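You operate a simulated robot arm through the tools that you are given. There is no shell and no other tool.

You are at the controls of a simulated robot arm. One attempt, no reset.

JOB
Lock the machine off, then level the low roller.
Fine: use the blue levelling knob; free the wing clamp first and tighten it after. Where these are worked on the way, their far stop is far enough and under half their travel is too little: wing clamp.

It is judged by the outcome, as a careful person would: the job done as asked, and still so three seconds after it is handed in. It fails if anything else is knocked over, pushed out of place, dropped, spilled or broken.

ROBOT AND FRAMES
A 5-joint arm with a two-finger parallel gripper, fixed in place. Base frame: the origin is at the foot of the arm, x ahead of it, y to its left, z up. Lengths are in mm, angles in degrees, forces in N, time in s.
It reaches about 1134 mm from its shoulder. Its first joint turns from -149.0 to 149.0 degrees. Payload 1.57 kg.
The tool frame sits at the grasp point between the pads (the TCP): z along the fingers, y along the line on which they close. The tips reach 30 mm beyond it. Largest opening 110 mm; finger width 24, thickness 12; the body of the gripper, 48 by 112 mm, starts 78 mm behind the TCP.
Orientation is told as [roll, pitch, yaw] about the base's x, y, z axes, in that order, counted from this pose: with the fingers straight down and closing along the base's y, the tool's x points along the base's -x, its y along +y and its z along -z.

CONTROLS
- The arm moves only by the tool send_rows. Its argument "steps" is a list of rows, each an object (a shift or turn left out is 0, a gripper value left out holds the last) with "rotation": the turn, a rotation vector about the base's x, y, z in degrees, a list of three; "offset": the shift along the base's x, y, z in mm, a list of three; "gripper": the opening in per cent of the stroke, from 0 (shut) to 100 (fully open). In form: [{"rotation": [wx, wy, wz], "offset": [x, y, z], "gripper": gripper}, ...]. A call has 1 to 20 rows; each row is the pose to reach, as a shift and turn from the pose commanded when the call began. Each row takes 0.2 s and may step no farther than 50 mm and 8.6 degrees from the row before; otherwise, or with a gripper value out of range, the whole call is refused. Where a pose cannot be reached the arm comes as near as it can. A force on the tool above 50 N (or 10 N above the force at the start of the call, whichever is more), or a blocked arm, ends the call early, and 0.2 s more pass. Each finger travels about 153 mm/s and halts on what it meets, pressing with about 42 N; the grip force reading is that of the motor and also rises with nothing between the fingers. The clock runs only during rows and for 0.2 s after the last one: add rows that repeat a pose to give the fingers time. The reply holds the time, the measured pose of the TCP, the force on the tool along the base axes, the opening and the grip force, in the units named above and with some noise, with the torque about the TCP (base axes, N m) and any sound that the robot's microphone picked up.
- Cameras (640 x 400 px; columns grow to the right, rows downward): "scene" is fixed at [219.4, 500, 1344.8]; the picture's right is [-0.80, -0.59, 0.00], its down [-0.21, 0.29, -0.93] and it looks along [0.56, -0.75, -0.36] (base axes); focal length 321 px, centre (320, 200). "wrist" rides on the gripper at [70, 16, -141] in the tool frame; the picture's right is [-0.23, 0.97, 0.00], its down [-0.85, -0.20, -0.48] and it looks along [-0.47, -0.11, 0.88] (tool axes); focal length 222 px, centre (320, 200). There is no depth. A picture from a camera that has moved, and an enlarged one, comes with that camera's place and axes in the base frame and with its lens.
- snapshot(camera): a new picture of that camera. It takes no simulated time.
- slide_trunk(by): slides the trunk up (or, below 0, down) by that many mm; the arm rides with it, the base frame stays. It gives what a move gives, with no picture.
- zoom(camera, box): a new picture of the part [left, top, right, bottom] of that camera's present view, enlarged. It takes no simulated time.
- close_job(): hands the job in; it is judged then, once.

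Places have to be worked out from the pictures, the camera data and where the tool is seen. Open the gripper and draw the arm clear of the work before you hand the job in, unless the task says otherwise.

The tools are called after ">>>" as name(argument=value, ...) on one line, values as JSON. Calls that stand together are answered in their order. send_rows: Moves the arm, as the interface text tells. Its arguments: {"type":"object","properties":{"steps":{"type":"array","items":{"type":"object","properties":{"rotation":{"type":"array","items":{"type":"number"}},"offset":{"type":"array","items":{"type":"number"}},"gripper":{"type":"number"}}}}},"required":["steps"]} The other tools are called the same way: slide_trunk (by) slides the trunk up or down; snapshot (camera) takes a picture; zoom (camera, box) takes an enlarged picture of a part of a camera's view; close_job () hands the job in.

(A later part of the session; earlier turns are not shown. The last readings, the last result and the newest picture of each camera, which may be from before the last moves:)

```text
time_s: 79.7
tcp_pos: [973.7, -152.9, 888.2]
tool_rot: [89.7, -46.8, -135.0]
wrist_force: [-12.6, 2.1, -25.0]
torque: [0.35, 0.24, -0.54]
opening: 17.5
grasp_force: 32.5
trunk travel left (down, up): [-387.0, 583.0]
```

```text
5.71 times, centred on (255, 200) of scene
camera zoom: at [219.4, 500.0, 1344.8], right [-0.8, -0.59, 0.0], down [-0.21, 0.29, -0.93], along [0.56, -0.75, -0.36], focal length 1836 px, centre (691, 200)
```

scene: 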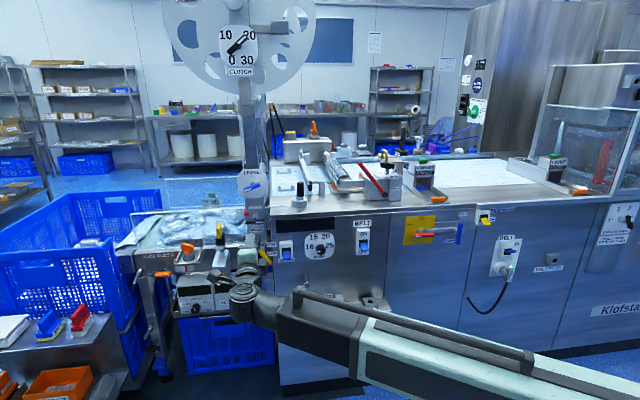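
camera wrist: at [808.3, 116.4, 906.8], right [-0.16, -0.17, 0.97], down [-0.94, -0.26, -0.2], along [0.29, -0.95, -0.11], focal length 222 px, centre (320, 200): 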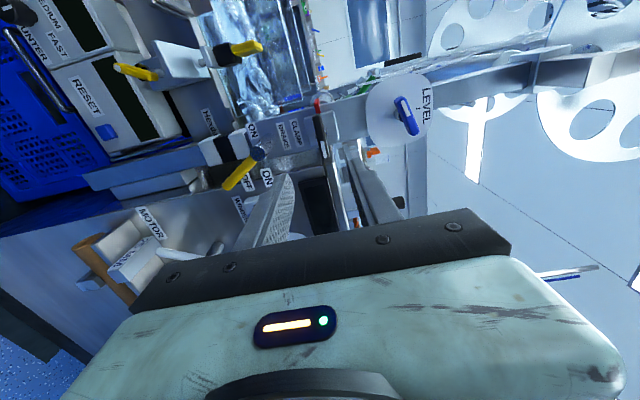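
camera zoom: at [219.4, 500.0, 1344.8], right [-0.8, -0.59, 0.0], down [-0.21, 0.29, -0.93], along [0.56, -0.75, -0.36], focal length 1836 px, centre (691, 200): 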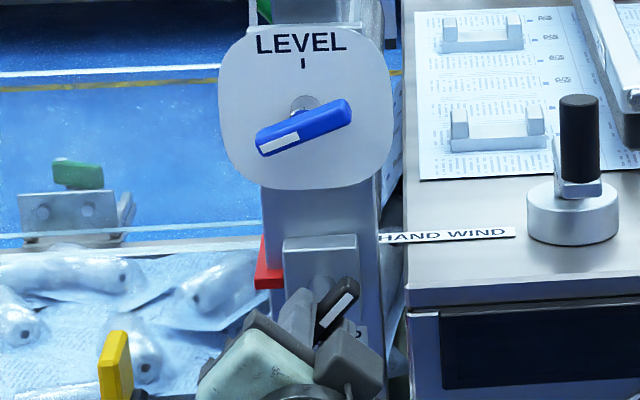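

Forty-seven degrees so far; a downward load of 25 N says the tool is a little high. I lower the trunk 2 mm and continue turning.

>>> slide_trunk(by=-2)

>>> send_rows(steps=[{"rotation": [-4.95, 4.95, 0]}, {"rotation": [-9.9, 9.9, 0]}, {"rotation": [-14.85, 14.85, 0]}, {"rotation": [-19.8, 19.8, 0]}, {"rotation": [-24.75, 24.75, 0]}])

>>> zoom(camera="scene", box=[230, 165, 280, 235])

>>> zoom(camera="wrist", box=[200, 60, 440, 240])

```text
time_s: 80.2
tcp_pos: [973.9, -150.8, 889.2]
tool_rot: [89.8, -46.8, -135.2]
wrist_force: [-8.3, -0.7, -11.5]
torque: [0.35, 0.35, 0.14]
opening: 17.6
grasp_force: 32.8
trunk travel left (down, up): [-385.0, 585.0]
```

```text
time_s: 81.4
tcp_pos: [972.3, -152.1, 889.5]
tool_rot: [89.5, -81.9, -134.8]
wrist_force: [-9.3, -3.3, -12.9]
torque: [-0.13, -0.24, -0.32]
opening: 17.3
grasp_force: 32.5
trunk travel left (down, up): [-385.0, 585.0]
```

```text
5.71 times, centred on (255, 200) of scene
camera zoom: at [219.4, 500.0, 1344.8], right [-0.8, -0.59, 0.0], down [-0.21, 0.29, -0.93], along [0.56, -0.75, -0.36], focal length 1836 px, centre (691, 200)
```

zoom: 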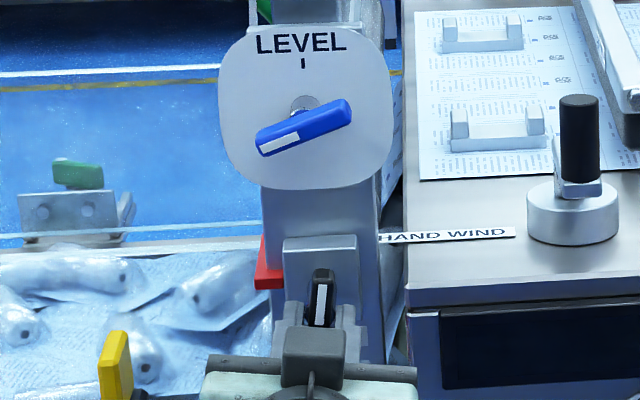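

```text
2.22 times, centred on (320, 150) of wrist
camera zoom: at [893.2, -34.3, 823.1], right [0.66, 0.66, 0.36], down [-0.56, 0.11, 0.82], along [0.5, -0.75, 0.44], focal length 494 px, centre (320, 311)
```

zoom: 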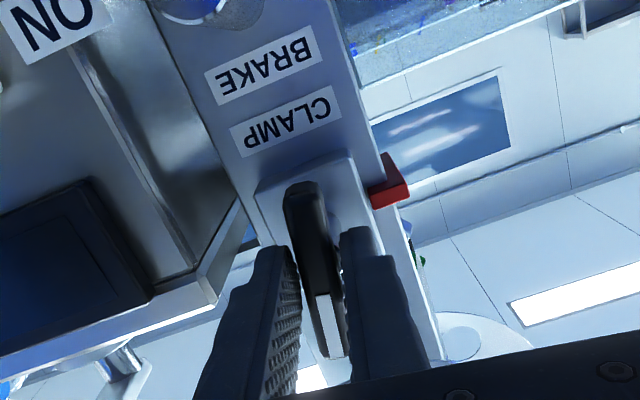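

The bar is now almost vertical with its stripe up and still turns easily. I continue in smaller steps until it meets its stop.

>>> send_rows(steps=[{"rotation": [-2.83, 2.83, 0]}, {"rotation": [-5.66, 5.66, 0]}, {"rotation": [-8.5, 8.5, 0]}])

>>> send_rows(steps=[{"rotation": [-2.83, 2.83, 0]}, {"rotation": [-5.66, 5.66, 0]}, {"rotation": [-8.5, 8.5, 0]}])

>>> zoom(camera="scene", box=[230, 165, 280, 235])

>>> zoom(camera="wrist", box=[200, 60, 440, 240])

```text
time_s: 82.2
tcp_pos: [972.1, -152.4, 888.6]
tool_rot: [-89.3, -86.1, 43.9]
wrist_force: [-12.9, -4.7, -15.6]
torque: [0.15, 0.06, -0.36]
opening: 17.4
grasp_force: 32.0
trunk travel left (down, up): [-385.0, 585.0]
```

```text
time_s: 83.0
tcp_pos: [973.2, -152.5, 889.6]
tool_rot: [-89.9, -74.2, 44.4]
wrist_force: [-16.7, -7.6, -16.4]
torque: [0.39, 0.33, -0.49]
opening: 17.5
grasp_force: 32.7
trunk travel left (down, up): [-385.0, 585.0]
```

```text
5.71 times, centred on (255, 200) of scene
camera zoom: at [219.4, 500.0, 1344.8], right [-0.8, -0.59, 0.0], down [-0.21, 0.29, -0.93], along [0.56, -0.75, -0.36], focal length 1836 px, centre (691, 200)
```

zoom: 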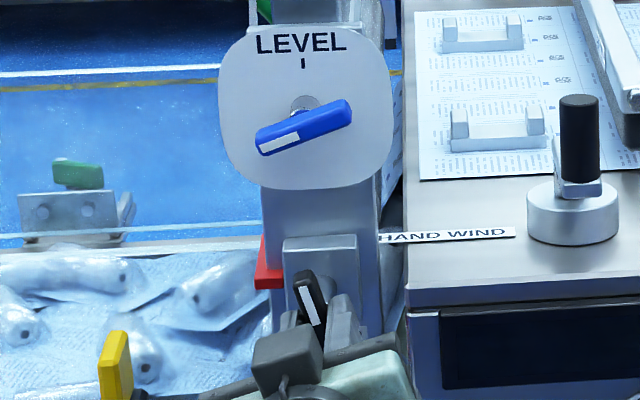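

```text
2.22 times, centred on (320, 150) of wrist
camera zoom: at [872.1, -55.3, 818.5], right [0.71, 0.7, -0.05], down [-0.31, 0.37, 0.88], along [0.63, -0.61, 0.48], focal length 494 px, centre (320, 311)
```

zoom: 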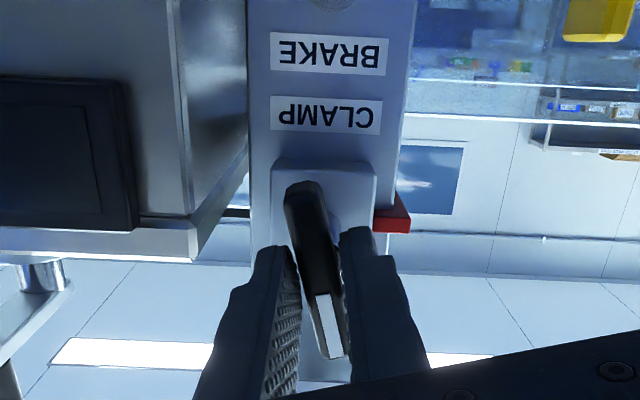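

Still turning at about 106° with light load; no stop yet. I continue.

>>> send_rows(steps=[{"rotation": [-3.54, 3.54, 0]}, {"rotation": [-7.1, 7.1, 0]}, {"rotation": [-10.6, 10.6, 0]}, {"rotation": [-14.1, 14.1, 0]}, {"rotation": [-17.7, 17.7, 0]}, {"rotation": [-21.2, 21.2, 0]}])

>>> zoom(camera="wrist", box=[200, 60, 440, 240])

>>> zoom(camera="scene", box=[230, 165, 280, 235])

```text
time_s: 84.4
tcp_pos: [973.5, -152.8, 889.8]
tool_rot: [-90.2, -44.1, 45.1]
wrist_force: [2.1, -10.2, -0.2]
torque: [0.55, -1.1, -0.38]
opening: 19.6
grasp_force: 33.4
trunk travel left (down, up): [-385.0, 585.0]
```

```text
2.22 times, centred on (320, 150) of wrist
camera zoom: at [847.1, -80.4, 830.4], right [0.6, 0.59, -0.54], down [0.0, 0.67, 0.74], along [0.8, -0.44, 0.4], focal length 494 px, centre (320, 311)
```

zoom: 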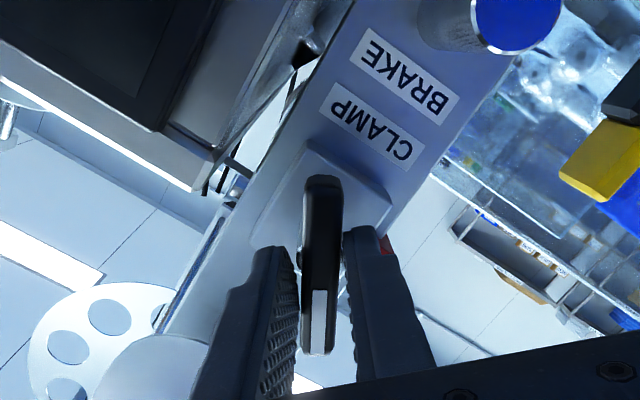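

```text
5.71 times, centred on (255, 200) of scene
camera zoom: at [219.4, 500.0, 1344.8], right [-0.8, -0.59, 0.0], down [-0.21, 0.29, -0.93], along [0.56, -0.75, -0.36], focal length 1836 px, centre (691, 200)
```

zoom: 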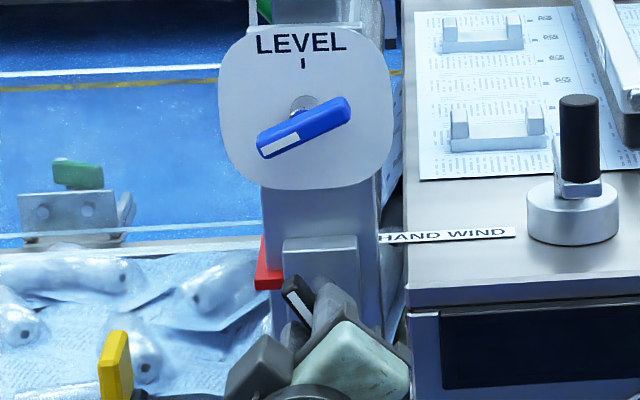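

The bar met its stop near 120° (the fingers now slip on it and the torque rises), so the clamp is free. I open and back straight out, then look.

>>> send_rows(steps=[{"rotation": [3, -3, 0], "gripper": 14}, {"rotation": [6, -6, 0], "gripper": 25}, {"rotation": [6, -6, 0], "gripper": 42}, {"rotation": [6, -6, 0], "gripper": 42}, {"rotation": [6, -6, 0], "offset": [-20, 20, 0]}, {"rotation": [6, -6, 0], "offset": [-45, 45, 0]}, {"rotation": [6, -6, 0], "offset": [-70, 70, 0]}])

>>> zoom(camera="scene", box=[230, 165, 280, 235])

>>> snapshot(camera="wrist")

```text
time_s: 86.0
tcp_pos: [903.4, -81.4, 890.2]
tool_rot: [-90.3, -52.7, 45.1]
wrist_force: [-0.6, -0.3, 0.3]
torque: [0.0, 0.02, 0.0]
opening: 46.2
grasp_force: 0.0
trunk travel left (down, up): [-385.0, 585.0]
```

```text
5.71 times, centred on (255, 200) of scene
camera zoom: at [219.4, 500.0, 1344.8], right [-0.8, -0.59, 0.0], down [-0.21, 0.29, -0.93], along [0.56, -0.75, -0.36], focal length 1836 px, centre (691, 200)
```

zoom: 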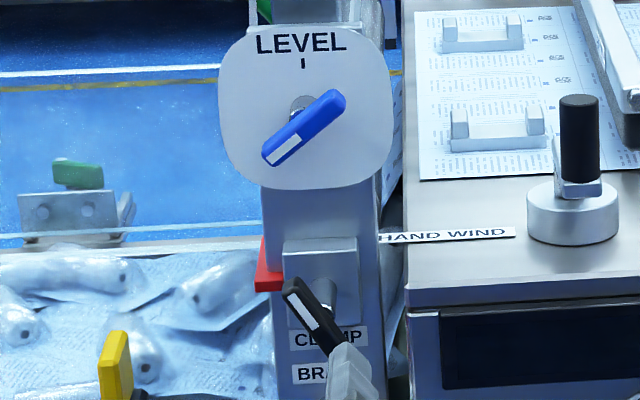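

```text
taken
camera wrist: at [784.6, -2.8, 825.3], right [0.65, 0.64, -0.41], down [-0.08, 0.59, 0.8], along [0.76, -0.48, 0.44], focal length 222 px, centre (320, 200)
```

wrist: 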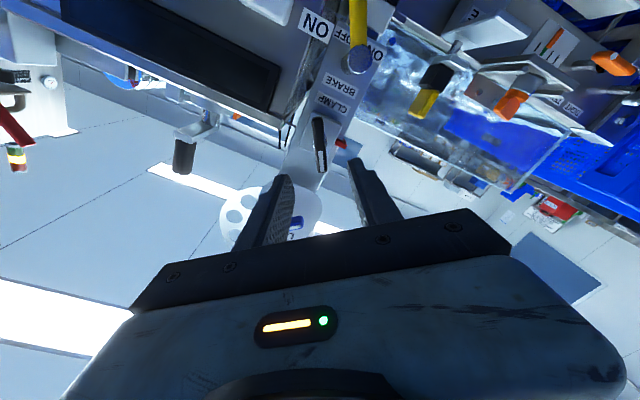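

Important: with the clamp free, the blue knob is creeping by itself (stripe sagging anticlockwise, roughly 8°/s), starting only once the clamp neared its far stop. So I must set the knob with some lead and re-tighten quickly. I place the wrist midway in height (so pitch alone can switch between the two knobs) and aim at LEVEL from a standoff.

>>> slide_trunk(by=62)

>>> send_rows(steps=[{"rotation": [-5.4, -5.4, 0], "offset": [-2, 2, 31.7], "gripper": 42}, {"rotation": [-10.75, -10.75, 0], "offset": [-6, 6, 62.4]}])

>>> zoom(camera="scene", box=[230, 155, 280, 225])

>>> snapshot(camera="wrist")

```text
time_s: 87.1
tcp_pos: [903.8, -81.2, 952.6]
tool_rot: [-90.3, -52.6, 45.1]
wrist_force: [-0.2, -0.1, -0.3]
torque: [0.01, 0.02, -0.02]
opening: 46.2
grasp_force: 0.1
trunk travel left (down, up): [-447.0, 523.0]
```

```text
time_s: 87.7
tcp_pos: [901.4, -75.0, 1015.1]
tool_rot: [-114.7, -50.2, 64.5]
wrist_force: [0.3, 0.3, 0.7]
torque: [0.03, -0.01, -0.01]
opening: 46.1
grasp_force: 0.0
trunk travel left (down, up): [-447.0, 523.0]
```

```text
5.71 times, centred on (255, 190) of scene
camera zoom: at [219.4, 500.0, 1344.8], right [-0.8, -0.59, 0.0], down [-0.21, 0.29, -0.93], along [0.56, -0.75, -0.36], focal length 1836 px, centre (691, 257)
```

zoom: 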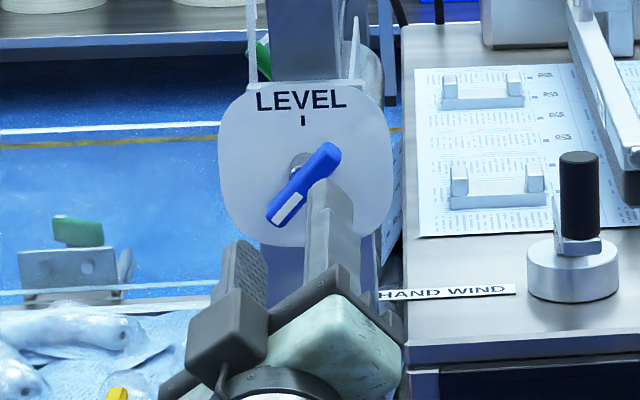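

```text
taken
camera wrist: at [796.9, -13.3, 915.4], right [0.72, 0.57, -0.39], down [-0.22, 0.73, 0.64], along [0.65, -0.38, 0.66], focal length 222 px, centre (320, 200)
```

wrist: 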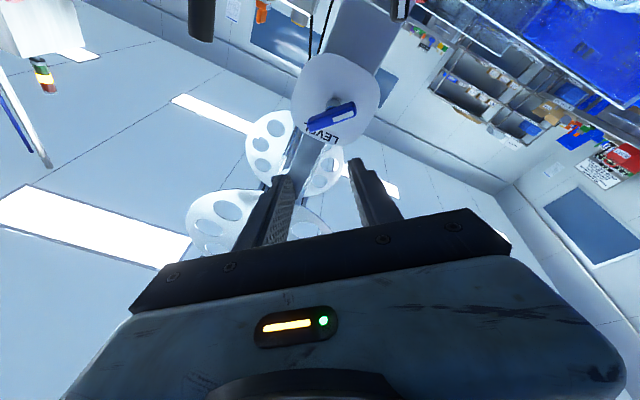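

The knob creeps about 7.5°/s; its stripe now points about 142° anticlockwise from the tick. In one call I spin anticlockwise to match where the bar will be, advance so the fingers straddle it, and close to hold it.

>>> send_rows(steps=[{"rotation": [-5.6, 5.6, -2.15], "offset": [0, 0, -1], "gripper": 42}, {"rotation": [-11.2, 11.2, -4.3], "offset": [0, 0, -2]}, {"rotation": [-16.8, 16.8, -6.4], "offset": [4, -4, -3]}, {"rotation": [-22.4, 22.4, -8.5], "offset": [8, -8, -4]}, {"rotation": [-28, 28.1, -10.6], "offset": [13, -14, -5]}, {"rotation": [-33.6, 33.7, -12.7], "offset": [18, -20, -5]}, {"rotation": [-39.2, 39.4, -14.8], "offset": [23, -26, -5]}, {"rotation": [-44.7, 45, -16.9], "offset": [28, -32, -5]}, {"rotation": [-50.2, 50.6, -18.9], "offset": [33, -38, -5]}, {"rotation": [-55.8, 56.3, -21], "offset": [39, -44, -5]}, {"rotation": [-61.3, 61.9, -23], "offset": [45, -50, -5]}, {"rotation": [-66.9, 67.6, -25.1], "offset": [51, -56, -5]}, {"rotation": [-72.4, 73.2, -27.1], "offset": [58, -62, -5]}, {"rotation": [-78, 78.9, -29.1], "offset": [66, -70, -5]}, {"rotation": [-83.6, 84.6, -31], "offset": [74, -78, -5]}, {"rotation": [-83.6, 84.6, -31], "offset": [74, -78, -5], "gripper": 10}, {"rotation": [-83.6, 84.6, -31], "offset": [74, -78, -5], "gripper": 8}])

>>> zoom(camera="scene", box=[230, 155, 280, 225])

>>> zoom(camera="wrist", box=[200, 40, 440, 240])

```text
time_s: 91.3
tcp_pos: [910.7, -348.4, 1025.4]
tool_rot: [-131.7, 62.2, 26.3]
wrist_force: [0.2, -0.2, 0.2]
torque: [-0.01, -0.01, 0.02]
opening: 9.0
grasp_force: 0.0
out of reach, approached as far as the arm can: row 5, 6, 7, 8, 9, 10, 11, 12, 13, 14, 15, 16, 17
trunk travel left (down, up): [-447.0, 523.0]
```

```text
5.71 times, centred on (255, 190) of scene
camera zoom: at [219.4, 500.0, 1344.8], right [-0.8, -0.59, 0.0], down [-0.21, 0.29, -0.93], along [0.56, -0.75, -0.36], focal length 1836 px, centre (691, 257)
```

zoom: 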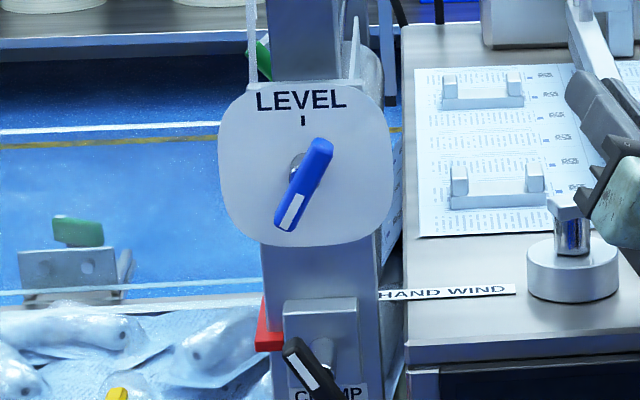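

```text
2.00 times, centred on (320, 140) of wrist
camera zoom: at [756.7, -320.7, 1038.4], right [-0.19, -0.82, -0.54], down [0.01, 0.55, -0.84], along [0.98, -0.16, -0.1], focal length 444 px, centre (320, 320)
```

zoom: 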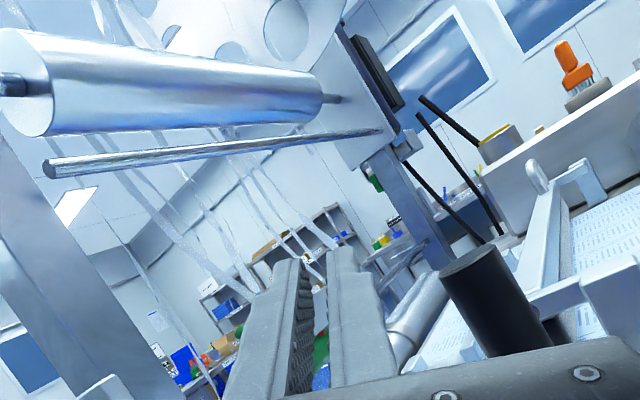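

The spin limit was lower than thought on that side, and the arm swung right over the table next to the hand-wind crank, without any force reading. I check the surroundings before recovering.

>>> snapshot(camera="scene")

>>> zoom(camera="scene", box=[270, 140, 390, 220])

>>> snapshot(camera="wrist")

```text
taken
```

scene: 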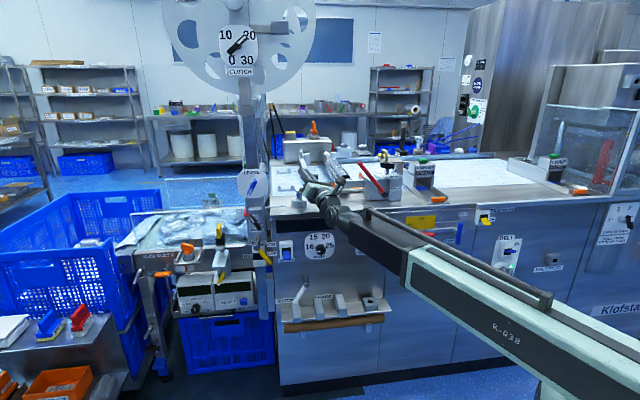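

```text
5.00 times, centred on (330, 180) of scene
camera zoom: at [219.4, 500.0, 1344.8], right [-0.8, -0.59, 0.0], down [-0.21, 0.29, -0.93], along [0.56, -0.75, -0.36], focal length 1606 px, centre (270, 300)
```

zoom: 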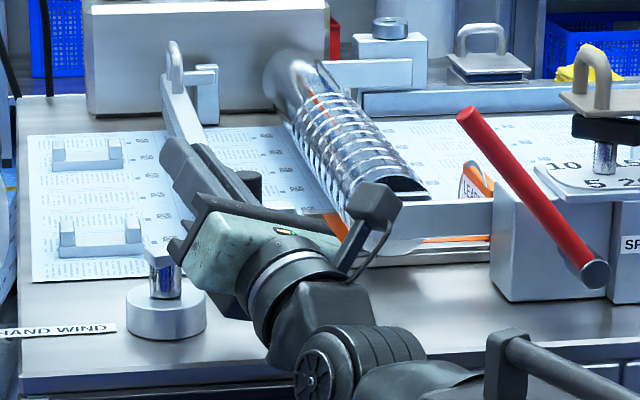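

```text
taken
camera wrist: at [756.7, -320.7, 1038.4], right [-0.19, -0.82, -0.54], down [0.01, 0.55, -0.84], along [0.98, -0.16, -0.1], focal length 222 px, centre (320, 200)
```

wrist: 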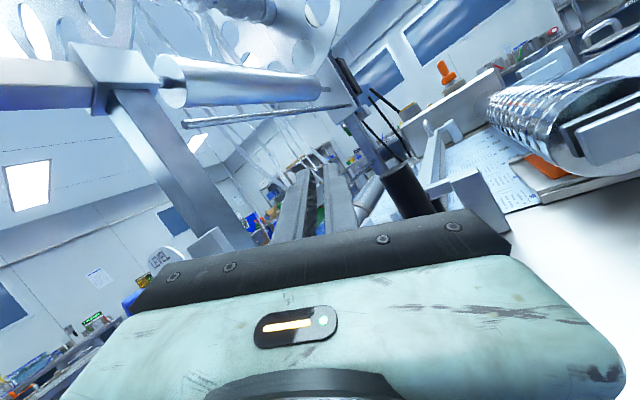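

The hand-wind crank's black grip is no longer where it was: it appears to have been swung to the right behind the gripper. I raise the trunk straight up to clear it and inspect.

>>> slide_trunk(by=150)

>>> zoom(camera="scene", box=[270, 140, 390, 220])

>>> zoom(camera="scene", box=[230, 155, 280, 225])

```text
time_s: 93.0
tcp_pos: [910.6, -348.7, 1176.4]
tool_rot: [-131.7, 62.2, 26.4]
wrist_force: [-1.2, 0.0, -0.4]
torque: [-0.02, -0.01, -0.03]
opening: 8.4
grasp_force: 0.1
trunk travel left (down, up): [-597.0, 373.0]
```

```text
5.00 times, centred on (330, 180) of scene
camera zoom: at [219.4, 500.0, 1344.8], right [-0.8, -0.59, 0.0], down [-0.21, 0.29, -0.93], along [0.56, -0.75, -0.36], focal length 1606 px, centre (270, 300)
```

zoom: 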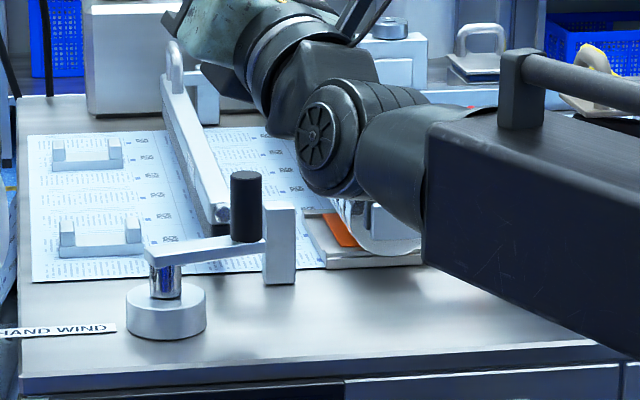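

```text
5.71 times, centred on (255, 190) of scene
camera zoom: at [219.4, 500.0, 1344.8], right [-0.8, -0.59, 0.0], down [-0.21, 0.29, -0.93], along [0.56, -0.75, -0.36], focal length 1836 px, centre (691, 257)
```

zoom: 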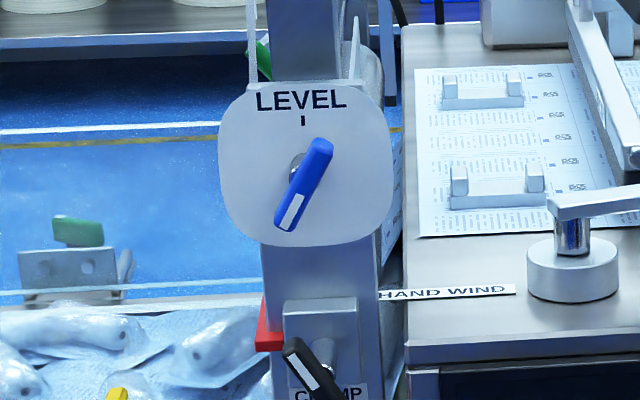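

The crank arm has been swung about 105° (from pointing straight out of the face to az≈-121°), so I must put it back afterwards. The level knob has sunk to its lower stop and is now still, so there is time. First I retract and unwind the spin.

>>> send_rows(steps=[{"offset": [-42, 20, 0]}, {"offset": [-84, 40, 0]}, {"offset": [-126, 60, 0]}, {"rotation": [7.22, -3.42, 2.6], "offset": [-135, 64, 0]}, {"rotation": [14.4, -6.84, 5.2], "offset": [-135, 64, 0]}, {"rotation": [21.7, -10.3, 7.8], "offset": [-135, 64, 0]}, {"rotation": [28.9, -13.7, 10.4], "offset": [-135, 64, 0]}, {"rotation": [36.1, -17.1, 13], "offset": [-135, 64, 0]}, {"rotation": [43.3, -20.5, 15.6], "offset": [-135, 64, 0]}, {"rotation": [50.5, -23.9, 18.2], "offset": [-135, 64, 0]}, {"rotation": [57.8, -27.4, 20.8], "offset": [-135, 64, 0]}, {"rotation": [65, -30.8, 23.4], "offset": [-135, 64, 0]}, {"rotation": [72.2, -34.2, 26], "offset": [-135, 64, 0]}, {"rotation": [79.4, -37.6, 28.6], "offset": [-135, 64, 0]}, {"rotation": [86.6, -41, 31.2], "offset": [-135, 64, 0]}, {"rotation": [93.9, -44.5, 33.8], "offset": [-135, 64, 0]}])

>>> snapshot(camera="scene")

```text
time_s: 96.4
tcp_pos: [775.5, -283.1, 1175.0]
tool_rot: [-113.3, -38.5, 79.5]
wrist_force: [0.2, 0.6, 0.0]
torque: [0.0, -0.03, -0.01]
opening: 8.6
grasp_force: 0.1
out of reach, approached as far as the arm can: row 2, 3
trunk travel left (down, up): [-597.0, 373.0]
```

```text
taken
```

scene: 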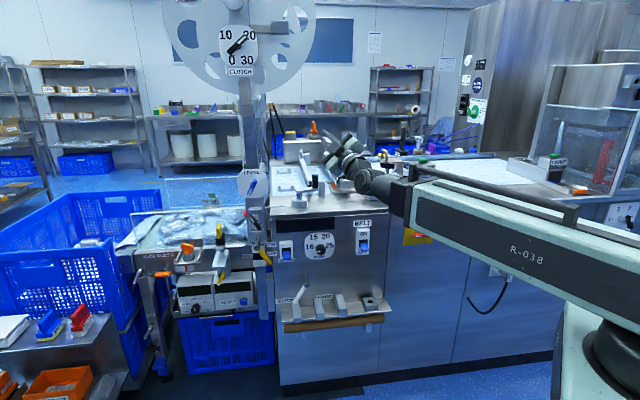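

The retreat is clean. I finish unwinding the spin, yaw to face +x, and pitch the tool down 45° so I can look at and reach the crank grip from above.

>>> slide_trunk(by=56)

>>> send_rows(steps=[{"rotation": [7.16, -3.39, 2.58]}, {"rotation": [14.3, -6.78, 5.16]}, {"rotation": [21.5, -10.2, 7.74]}, {"rotation": [28.6, -13.6, 10.3]}, {"rotation": [35.8, -17, 12.9]}, {"rotation": [43, -20.3, 15.5]}])

>>> send_rows(steps=[{"rotation": [0, 0, 8.3]}, {"rotation": [0, 0, 16.6]}, {"rotation": [0, 0, 25]}])

```text
time_s: 97.4
tcp_pos: [776.1, -284.1, 1230.7]
tool_rot: [-113.2, -38.3, 79.5]
wrist_force: [1.1, -1.3, 0.2]
torque: [0.01, 0.02, 0.0]
opening: 8.5
grasp_force: 0.0
trunk travel left (down, up): [-653.0, 317.0]
```

```text
time_s: 98.8
tcp_pos: [775.1, -283.2, 1232.7]
tool_rot: [177.3, -72.0, 157.5]
wrist_force: [0.3, -0.6, -0.3]
torque: [-0.02, 0.0, 0.02]
opening: 8.5
grasp_force: 0.1
trunk travel left (down, up): [-653.0, 317.0]
```

```text
time_s: 99.6
tcp_pos: [776.8, -284.1, 1230.3]
tool_rot: [177.7, -72.1, -177.7]
wrist_force: [0.0, -0.4, -0.3]
torque: [0.02, 0.01, -0.01]
opening: 8.7
grasp_force: 0.0
trunk travel left (down, up): [-653.0, 317.0]
```

Pointing is now along +x, level spin, pitched up 18°. I pitch it down to -45°.

>>> send_rows(steps=[{"rotation": [0, 7.9, 0], "offset": [8, 0, -31.8], "gripper": 30}, {"rotation": [0, 15.8, 0], "offset": [11.5, 0, -64.4], "gripper": 50}, {"rotation": [0, 23.7, 0], "offset": [10.5, 0, -97.2], "gripper": 50}, {"rotation": [0, 31.6, 0], "offset": [5, 0, -129.5]}, {"rotation": [0, 39.5, 0], "offset": [-5, 0, -160.8]}, {"rotation": [0, 47.4, 0], "offset": [-19, 0, -190.4]}, {"rotation": [0, 55.3, 0], "offset": [-37, 0, -217.8]}, {"rotation": [0, 63, 0], "offset": [-58, 0, -241.8]}])

>>> snapshot(camera="wrist")

>>> zoom(camera="scene", box=[230, 140, 390, 240])

```text
time_s: 101.4
tcp_pos: [718.4, -285.9, 989.1]
tool_rot: [0.2, -44.9, -1.0]
wrist_force: [0.2, -0.4, 0.3]
torque: [0.01, -0.02, 0.0]
opening: 54.9
grasp_force: 0.0
trunk travel left (down, up): [-653.0, 317.0]
```

```text
taken
camera wrist: at [570.9, -269.2, 1040.9], right [0.17, 0.97, 0.16], down [0.27, -0.21, 0.94], along [0.95, -0.12, -0.29], focal length 222 px, centre (320, 200)
```

wrist: 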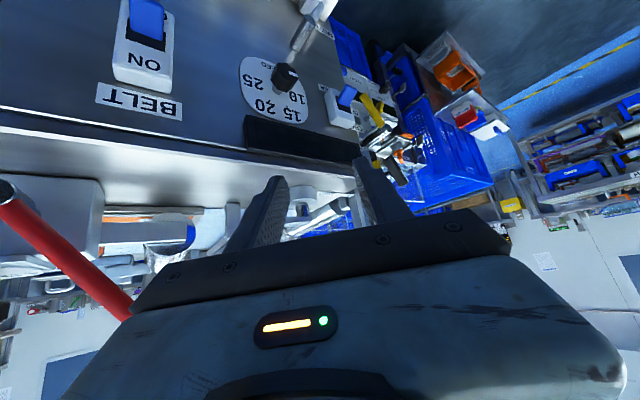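

```text
4.00 times, centred on (310, 190) of scene
camera zoom: at [219.4, 500.0, 1344.8], right [-0.8, -0.59, 0.0], down [-0.21, 0.29, -0.93], along [0.56, -0.75, -0.36], focal length 1285 px, centre (360, 240)
```

zoom: 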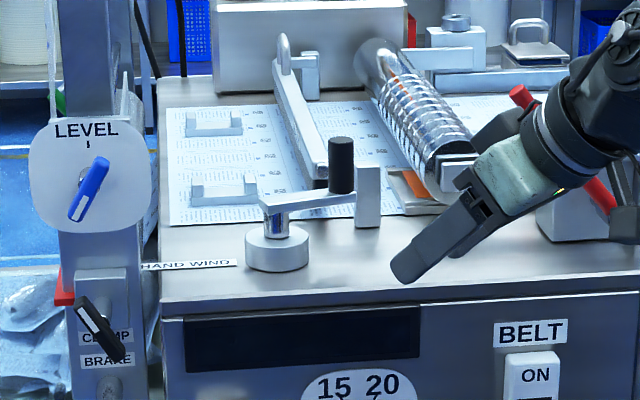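

I need a clearer wrist view of the crank; I raise 100 mm and shift left 100 mm, away from the red spring lever.

>>> slide_trunk(by=110)

>>> send_rows(steps=[{"offset": [0, 45, 0]}, {"offset": [0, 90, 0]}, {"offset": [0, 120, 0]}])

>>> snapshot(camera="wrist")

```text
time_s: 102.8
tcp_pos: [718.6, -286.8, 1098.7]
tool_rot: [0.3, -44.9, -0.9]
wrist_force: [0.2, 0.3, 0.0]
torque: [0.0, 0.0, -0.01]
opening: 54.8
grasp_force: 0.0
trunk travel left (down, up): [-763.0, 207.0]
```

```text
time_s: 103.6
tcp_pos: [716.9, -165.6, 1099.2]
tool_rot: [0.4, -45.0, -1.0]
wrist_force: [-0.2, 0.3, 0.0]
torque: [-0.01, 0.01, 0.01]
opening: 54.8
grasp_force: 0.1
trunk travel left (down, up): [-763.0, 207.0]
```

```text
taken
camera wrist: at [568.7, -149.0, 1150.9], right [0.17, 0.97, 0.16], down [0.26, -0.21, 0.94], along [0.95, -0.12, -0.29], focal length 222 px, centre (320, 200)
```

wrist: 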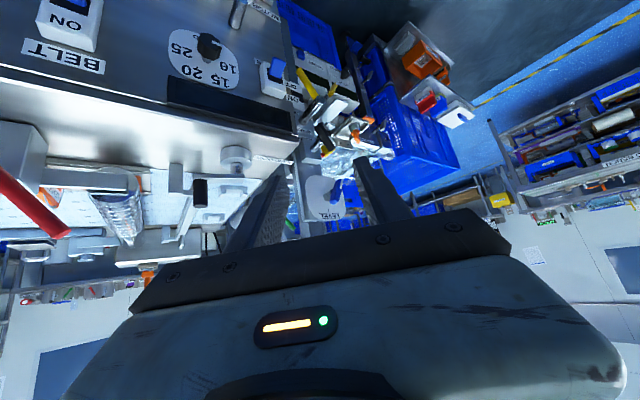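

>>> zoom(camera="wrist", box=[130, 110, 290, 250])

>>> zoom(camera="scene", box=[280, 160, 350, 210])

```text
2.86 times, centred on (210, 180) of wrist
camera zoom: at [568.7, -149.0, 1150.9], right [0.17, 0.97, 0.16], down [0.26, -0.21, 0.94], along [0.95, -0.12, -0.29], focal length 635 px, centre (634, 257)
```

zoom: 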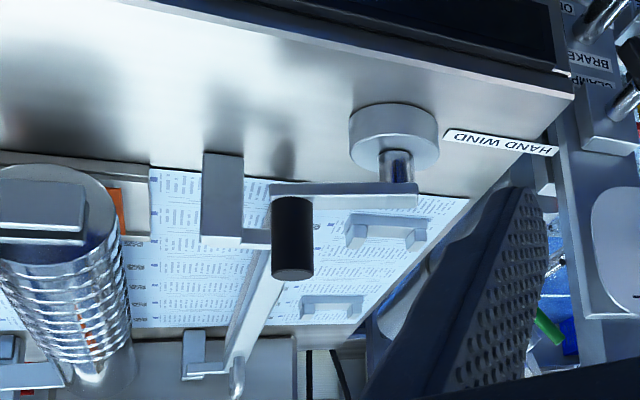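

```text
8.00 times, centred on (315, 185) of scene
camera zoom: at [219.4, 500.0, 1344.8], right [-0.8, -0.59, 0.0], down [-0.21, 0.29, -0.93], along [0.56, -0.75, -0.36], focal length 2570 px, centre (360, 320)
```

zoom: 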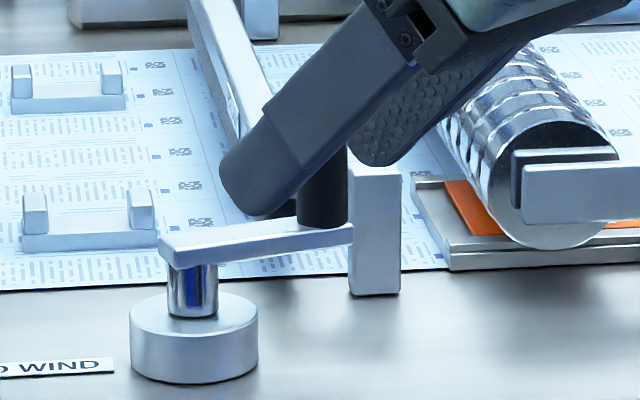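

Triangulating: crank shaft at (947, -350), grip now at (915, -407, 983), arm 65 mm long, originally pointing straight out (az≈135°), i.e. grip at about (901, -304). I move above the grip with the fingers open 50 mm.

>>> send_rows(steps=[{"offset": [10, -47, 0], "gripper": 45}, {"offset": [30, -90, 0]}, {"offset": [58, -130, 0]}, {"offset": [90, -165, 0]}, {"offset": [125, -198, 0]}, {"offset": [160, -222, 0]}, {"offset": [198, -241, 0]}])

>>> snapshot(camera="wrist")

>>> zoom(camera="scene", box=[270, 130, 390, 210])

```text
time_s: 105.2
tcp_pos: [916.7, -410.0, 1099.5]
tool_rot: [0.3, -44.9, -1.0]
wrist_force: [-0.2, -0.1, 0.3]
torque: [0.01, 0.0, 0.03]
opening: 49.2
grasp_force: 0.0
out of reach, approached as far as the arm can: row 6
trunk travel left (down, up): [-763.0, 207.0]
```

```text
taken
camera wrist: at [768.9, -392.1, 1150.6], right [0.17, 0.97, 0.16], down [0.26, -0.21, 0.94], along [0.95, -0.12, -0.29], focal length 222 px, centre (320, 200)
```

wrist: 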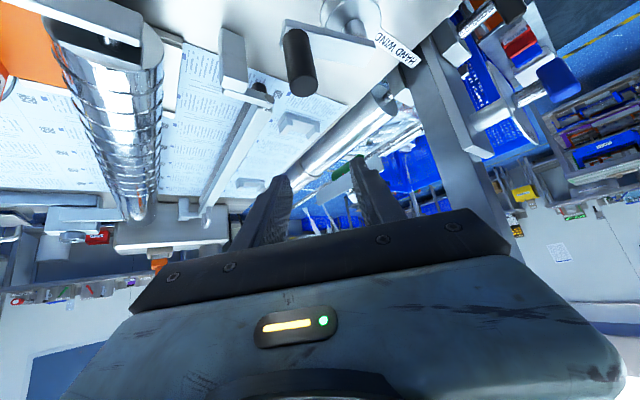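

```text
5.00 times, centred on (330, 170) of scene
camera zoom: at [219.4, 500.0, 1344.8], right [-0.8, -0.59, 0.0], down [-0.21, 0.29, -0.93], along [0.56, -0.75, -0.36], focal length 1606 px, centre (270, 350)
```

zoom: 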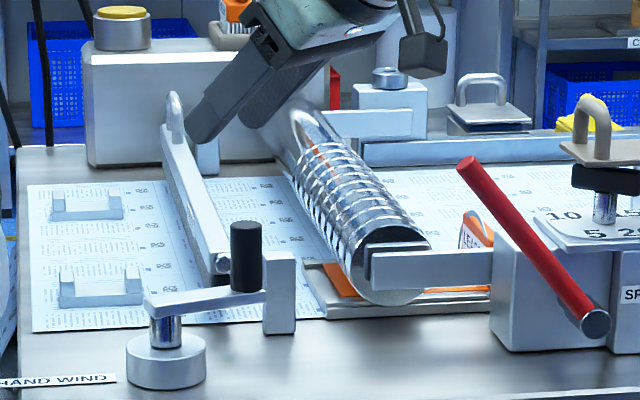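

The wrist view confirms the grip at (914, -407). I shift 2–3 mm, narrow slightly, and lower the trunk so the fingers straddle the grip.

>>> send_rows(steps=[{"offset": [-2, 2.5, 0], "gripper": 41}, {"offset": [-2, 2.5, 0]}])

>>> slide_trunk(by=-104)

>>> snapshot(camera="wrist")

>>> zoom(camera="scene", box=[270, 140, 390, 220])

```text
time_s: 105.8
tcp_pos: [914.1, -406.2, 1099.8]
tool_rot: [0.3, -45.1, -0.9]
wrist_force: [0.0, 0.0, -0.2]
torque: [0.03, 0.01, -0.01]
opening: 45.0
grasp_force: 0.1
trunk travel left (down, up): [-763.0, 207.0]
```

```text
time_s: 107.2
tcp_pos: [913.4, -406.1, 996.0]
tool_rot: [0.2, -45.0, -0.9]
wrist_force: [1.0, -0.7, 0.5]
torque: [0.01, 0.02, 0.0]
opening: 44.9
grasp_force: 0.0
trunk travel left (down, up): [-659.0, 311.0]
```

```text
taken
camera wrist: at [766.4, -388.4, 1047.0], right [0.17, 0.97, 0.17], down [0.26, -0.21, 0.94], along [0.95, -0.12, -0.29], focal length 222 px, centre (320, 200)
```

wrist: 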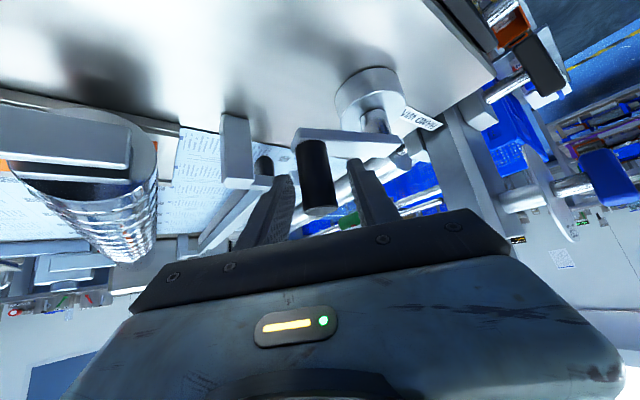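

```text
5.00 times, centred on (330, 180) of scene
camera zoom: at [219.4, 500.0, 1344.8], right [-0.8, -0.59, 0.0], down [-0.21, 0.29, -0.93], along [0.56, -0.75, -0.36], focal length 1606 px, centre (270, 300)
```

zoom: 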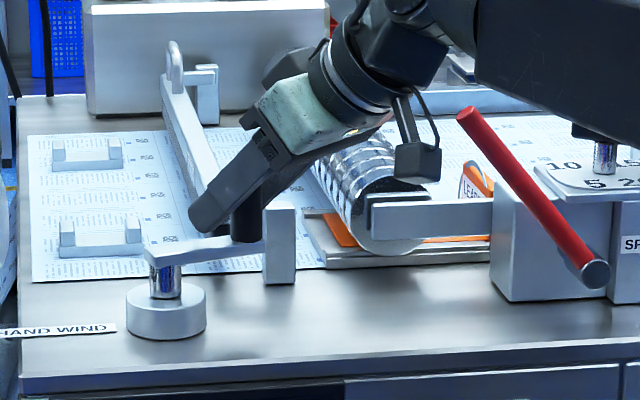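

The grip is between the fingers. I close on it and carry it back along its circle, half way first.

>>> send_rows(steps=[{"gripper": 20}, {"gripper": 18}, {"offset": [-6.3, 4.2, 0]}, {"offset": [-13.1, 10.3, 0]}, {"offset": [-18.9, 17.3, 0]}, {"offset": [-23.8, 25, 0]}, {"offset": [-27.5, 33.4, 0]}, {"offset": [-30, 42.1, 0]}])

>>> zoom(camera="scene", box=[270, 140, 390, 220])

```text
time_s: 109.0
tcp_pos: [884.1, -363.3, 995.3]
tool_rot: [0.4, -45.0, -0.9]
wrist_force: [-1.5, -1.8, -0.8]
torque: [-0.62, -0.03, -0.03]
opening: 23.9
grasp_force: 35.3
trunk travel left (down, up): [-659.0, 311.0]
```

```text
5.00 times, centred on (330, 180) of scene
camera zoom: at [219.4, 500.0, 1344.8], right [-0.8, -0.59, 0.0], down [-0.21, 0.29, -0.93], along [0.56, -0.75, -0.36], focal length 1606 px, centre (270, 300)
```

zoom: 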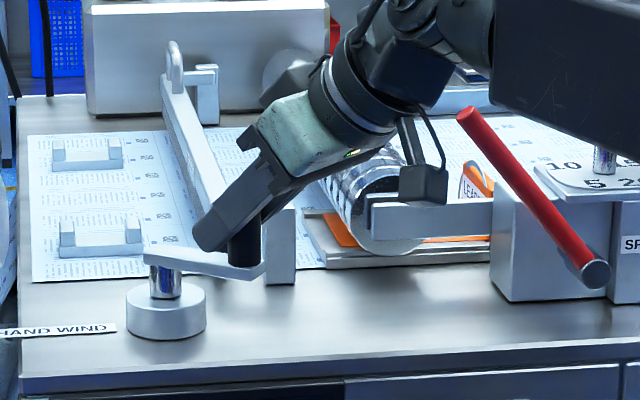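

It follows smoothly with little force. I carry it the rest of the way to az 135°.

>>> send_rows(steps=[{"offset": [-1.2, 9, 0]}, {"offset": [-1.2, 18.2, 0]}, {"offset": [0, 27.2, 0]}, {"offset": [2.5, 35.9, 0]}, {"offset": [6.2, 44.3, 0]}, {"offset": [11.1, 52, 0]}, {"offset": [17.7, 59.8, 0]}])

>>> zoom(camera="scene", box=[260, 130, 420, 210])

```text
time_s: 110.6
tcp_pos: [901.5, -305.8, 996.3]
tool_rot: [0.2, -45.1, -0.9]
wrist_force: [-5.3, -5.2, -1.1]
torque: [-0.62, 0.56, -0.47]
opening: 23.2
grasp_force: 35.7
trunk travel left (down, up): [-659.0, 311.0]
```

```text
4.00 times, centred on (340, 170) of scene
camera zoom: at [219.4, 500.0, 1344.8], right [-0.8, -0.59, 0.0], down [-0.21, 0.29, -0.93], along [0.56, -0.75, -0.36], focal length 1285 px, centre (240, 320)
```

zoom: 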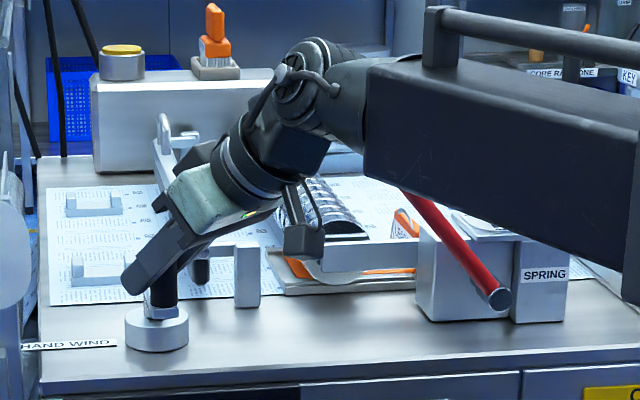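

The crank now looks as in the first picture. I open and lift straight up, then compare.

>>> send_rows(steps=[{"gripper": 30}, {"gripper": 41}, {"gripper": 41}])

>>> slide_trunk(by=130)

>>> zoom(camera="scene", box=[260, 120, 420, 220])

>>> snapshot(camera="wrist")

```text
time_s: 111.4
tcp_pos: [902.2, -303.4, 996.5]
tool_rot: [0.3, -45.2, -1.0]
wrist_force: [-0.3, 0.0, 1.0]
torque: [0.01, -0.01, 0.03]
opening: 44.9
grasp_force: 0.0
trunk travel left (down, up): [-659.0, 311.0]
```

```text
time_s: 113.0
tcp_pos: [900.8, -304.4, 1125.8]
tool_rot: [0.3, -45.3, -0.8]
wrist_force: [0.3, 1.0, -0.2]
torque: [0.03, 0.0, -0.01]
opening: 45.1
grasp_force: 0.2
trunk travel left (down, up): [-789.0, 181.0]
```

```text
4.00 times, centred on (340, 170) of scene
camera zoom: at [219.4, 500.0, 1344.8], right [-0.8, -0.59, 0.0], down [-0.21, 0.29, -0.93], along [0.56, -0.75, -0.36], focal length 1285 px, centre (240, 320)
```

zoom: 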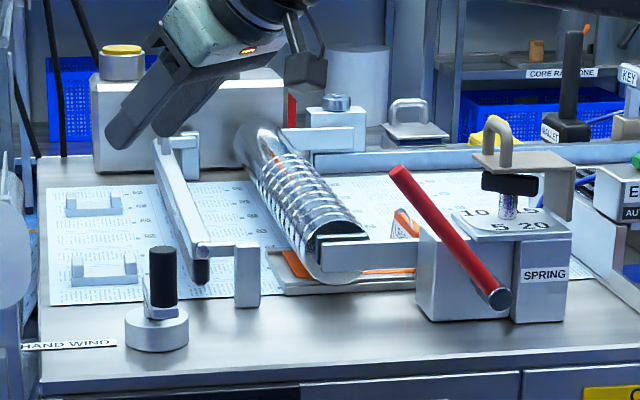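

```text
taken
camera wrist: at [754.0, -286.9, 1176.9], right [0.17, 0.97, 0.17], down [0.26, -0.21, 0.94], along [0.95, -0.12, -0.29], focal length 222 px, centre (320, 200)
```

wrist: 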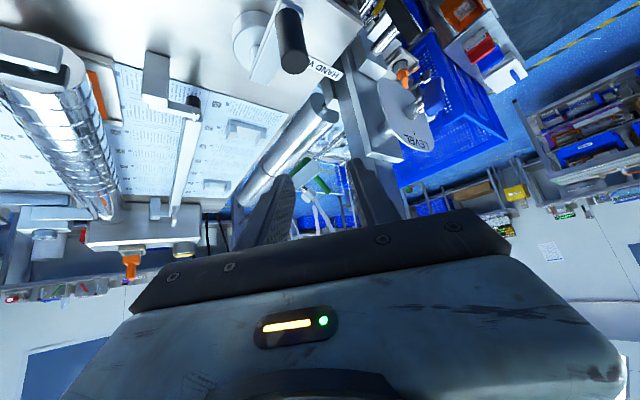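

The hand-wind crank is back to its original place (within a couple of degrees, matching the first picture). Now I go back to the LEVEL knob: move left in the air first.

>>> send_rows(steps=[{"offset": [-30, 0, 0]}, {"offset": [-60, 10, 0]}, {"offset": [-60, 58, 0]}, {"offset": [-60, 107, 0]}, {"offset": [-60, 156, 0]}, {"offset": [-60, 205, 0]}, {"offset": [-60, 254, 0]}, {"offset": [-60, 303, 0]}, {"offset": [-50, 350, 0]}, {"offset": [-20, 385, 0]}, {"offset": [3, 391, 0]}])

>>> send_rows(steps=[{"rotation": [0, 0, -7.5], "offset": [-1.5, -22, 0]}, {"rotation": [0, 0, -15], "offset": [-6, -43.5, 0]}, {"rotation": [0, 0, -22.5], "offset": [-13, -64, 0]}, {"rotation": [0, 0, -30], "offset": [-22.5, -84, 0]}, {"rotation": [0, 0, -37.5], "offset": [-35, -102, 0]}, {"rotation": [0, 0, -44], "offset": [-47, -117, 0]}])

>>> snapshot(camera="wrist")

>>> snapshot(camera="scene")

```text
time_s: 115.3
tcp_pos: [903.7, 31.7, 1132.7]
tool_rot: [15.4, -45.8, -6.8]
wrist_force: [0.2, 0.1, -0.5]
torque: [-0.02, 0.02, -0.02]
opening: 45.1
grasp_force: 0.0
out of reach, approached as far as the arm can: row 5, 6, 7, 8, 9, 10, 11
trunk travel left (down, up): [-789.0, 181.0]
```

```text
time_s: 116.8
tcp_pos: [813.0, -252.9, 1147.0]
tool_rot: [16.7, -49.3, -28.7]
wrist_force: [-2.4, -3.9, 0.6]
torque: [0.25, -0.08, 0.31]
opening: 45.2
grasp_force: 0.1
out of reach, approached as far as the arm can: row 1, 2, 3, 4, 5, 6
trunk travel left (down, up): [-789.0, 181.0]
```

```text
taken
camera wrist: at [669.4, -203.6, 1185.3], right [0.39, 0.85, 0.35], down [0.07, -0.41, 0.91], along [0.92, -0.33, -0.22], focal length 222 px, centre (320, 200)
```

wrist: 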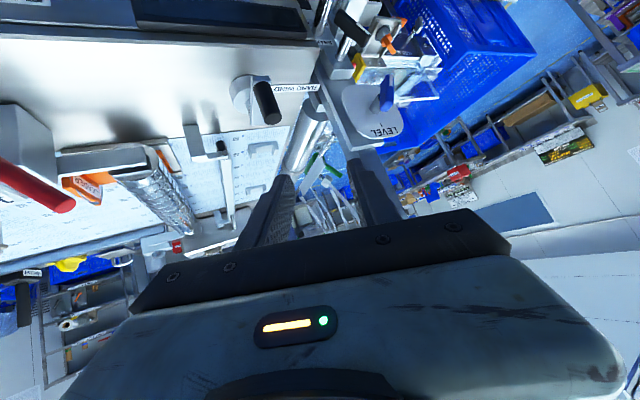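

```text
taken
```

scene: 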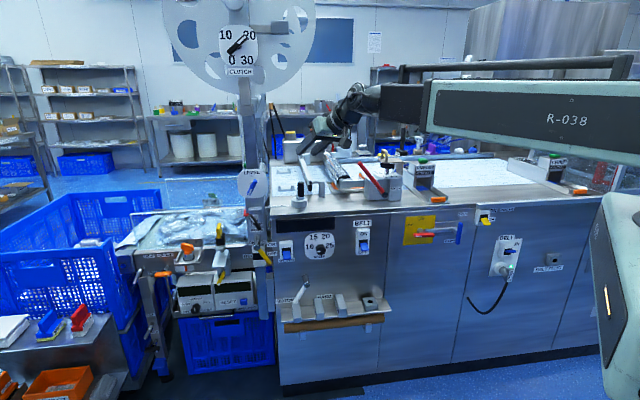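

I now understand the wrist: it is roll–pitch–roll with both rolls limited to about ±169°, and pitching down on the left side ran the first roll into its limit. To recover I go back: yaw left, retract a little, then pitch up.

>>> send_rows(steps=[{"rotation": [0, 0, 6.7], "offset": [-27, 7, 0]}, {"rotation": [0, 0, 13.4], "offset": [-54, 13, 0]}, {"rotation": [0, 0, 20], "offset": [-80, 20, 0]}])

>>> send_rows(steps=[{"rotation": [1.8, -7.8, 0], "offset": [22, 5, 28]}, {"rotation": [3.6, -15.6, 0], "offset": [33, 7.5, 60]}, {"rotation": [5.4, -23.4, 0], "offset": [42, 9.7, 93]}])

```text
time_s: 117.5
tcp_pos: [738.4, -225.3, 1145.8]
tool_rot: [16.0, -49.4, -7.9]
wrist_force: [0.8, 0.1, 0.3]
torque: [-0.01, 0.01, -0.02]
opening: 45.2
grasp_force: 0.0
trunk travel left (down, up): [-789.0, 181.0]
```

```text
time_s: 118.3
tcp_pos: [781.8, -217.3, 1234.5]
tool_rot: [41.9, -70.3, -31.1]
wrist_force: [-0.7, 0.6, -0.1]
torque: [-0.02, 0.0, -0.02]
opening: 45.1
grasp_force: 0.1
out of reach, approached as far as the arm can: row 2, 3
trunk travel left (down, up): [-789.0, 181.0]
```

Orientation follows as intended. I continue pitching up to +45°.

>>> send_rows(steps=[{"rotation": [1.62, -7.32, 0], "offset": [5.7, 1.3, 30.6]}, {"rotation": [3.24, -14.6, 0], "offset": [7.4, 1.6, 61.7]}, {"rotation": [4.86, -22, 0], "offset": [5.1, 1.1, 92.7]}, {"rotation": [6.48, -29.3, 0], "offset": [-1, -0.2, 123.1]}, {"rotation": [8.1, -36.6, 0], "offset": [-11, -2.4, 152.6]}, {"rotation": [9.72, -43.9, 0], "offset": [-24.7, -5.5, 180.4]}, {"rotation": [11.3, -51.2, 0], "offset": [-41.8, -9.2, 206.1]}, {"rotation": [12.85, -58, 0], "offset": [-60.5, -13.4, 227.9]}])

>>> send_rows(steps=[{"rotation": [0, 0, -8], "offset": [0, 0, 0]}, {"rotation": [0, 0, -16], "offset": [0, 0, 0]}, {"rotation": [0, 0, -24], "offset": [0, 0, 0]}, {"rotation": [0, 0, -32], "offset": [0, 0, 0]}, {"rotation": [0, 0, -40], "offset": [0, 0, 0]}])

```text
time_s: 120.2
tcp_pos: [719.7, -231.3, 1461.5]
tool_rot: [166.9, -43.7, -148.7]
wrist_force: [-0.1, 0.4, 0.0]
torque: [-0.04, -0.02, -0.02]
opening: 45.1
grasp_force: 0.0
trunk travel left (down, up): [-789.0, 181.0]
```

```text
time_s: 121.3
tcp_pos: [720.0, -230.8, 1461.5]
tool_rot: [166.9, -43.7, 171.1]
wrist_force: [0.3, -0.6, 1.4]
torque: [-0.03, -0.02, -0.02]
opening: 45.0
grasp_force: 0.1
trunk travel left (down, up): [-789.0, 181.0]
```

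Recovered: the tool points up 45° with normal spin. I yaw to -45°, translate in front of the post, then pitch down to 14°.

>>> send_rows(steps=[{"rotation": [0, 0, -6]}, {"rotation": [0, 0, -12]}, {"rotation": [0, 0, -17.5]}, {"rotation": [0, 0, -17.5], "offset": [27, 40, 0]}, {"rotation": [0, 0, -17.5], "offset": [54, 80, 0]}, {"rotation": [0, 0, -17.5], "offset": [81, 120, 0]}, {"rotation": [0, 0, -17.5], "offset": [108, 160, 0]}, {"rotation": [0, 0, -17.5], "offset": [135, 199, 0]}])

>>> send_rows(steps=[{"rotation": [5.48, 5.48, 0], "offset": [15, -15, -24.5]}, {"rotation": [10.96, 10.96, 0], "offset": [27.4, -27.4, -51.2]}, {"rotation": [16.4, 16.4, 0], "offset": [37.2, -37.2, -80.5]}, {"rotation": [21.8, 21.8, 0], "offset": [43.8, -43.8, -110]}])

>>> slide_trunk(by=-200)

>>> snapshot(camera="scene")

>>> snapshot(camera="wrist")

```text
time_s: 123.2
tcp_pos: [857.7, -31.4, 1461.1]
tool_rot: [166.9, -43.8, 153.8]
wrist_force: [0.2, 0.6, -0.2]
torque: [0.01, -0.01, 0.01]
opening: 45.2
grasp_force: 0.0
trunk travel left (down, up): [-789.0, 181.0]
```

```text
time_s: 124.2
tcp_pos: [899.8, -76.5, 1350.3]
tool_rot: [136.6, -70.9, -179.6]
wrist_force: [-0.3, 0.5, -0.1]
torque: [-0.02, -0.01, -0.03]
opening: 45.0
grasp_force: 0.1
trunk travel left (down, up): [-789.0, 181.0]
```

```text
time_s: 126.3
tcp_pos: [898.2, -75.5, 1150.1]
tool_rot: [136.9, -70.8, -179.9]
wrist_force: [-0.4, 0.3, 0.4]
torque: [0.0, -0.03, 0.02]
opening: 44.9
grasp_force: 0.1
trunk travel left (down, up): [-589.0, 381.0]
```

```text
taken
```

scene: 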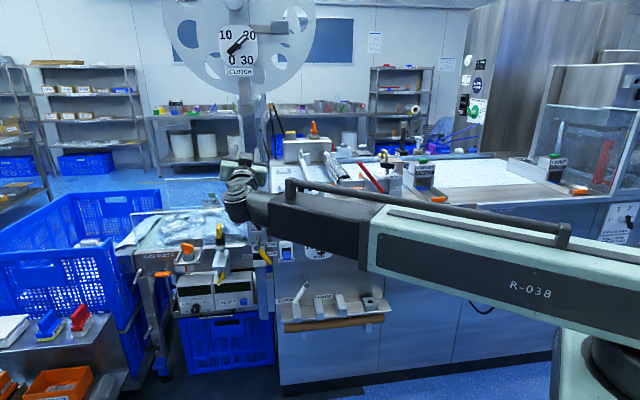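

```text
taken
camera wrist: at [836.2, 32.2, 1055.4], right [0.55, 0.71, 0.43], down [-0.74, 0.18, 0.65], along [0.38, -0.68, 0.63], focal length 222 px, centre (320, 200)
```

wrist: 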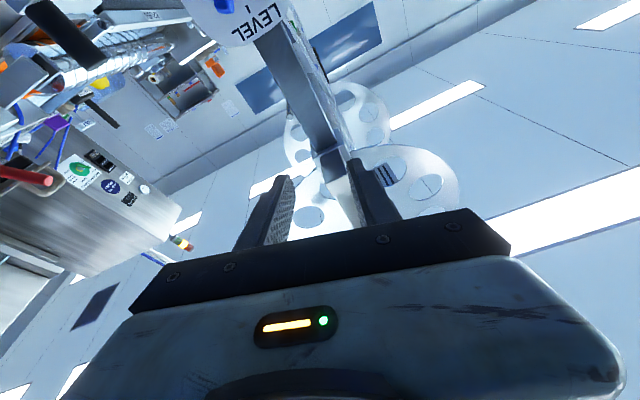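

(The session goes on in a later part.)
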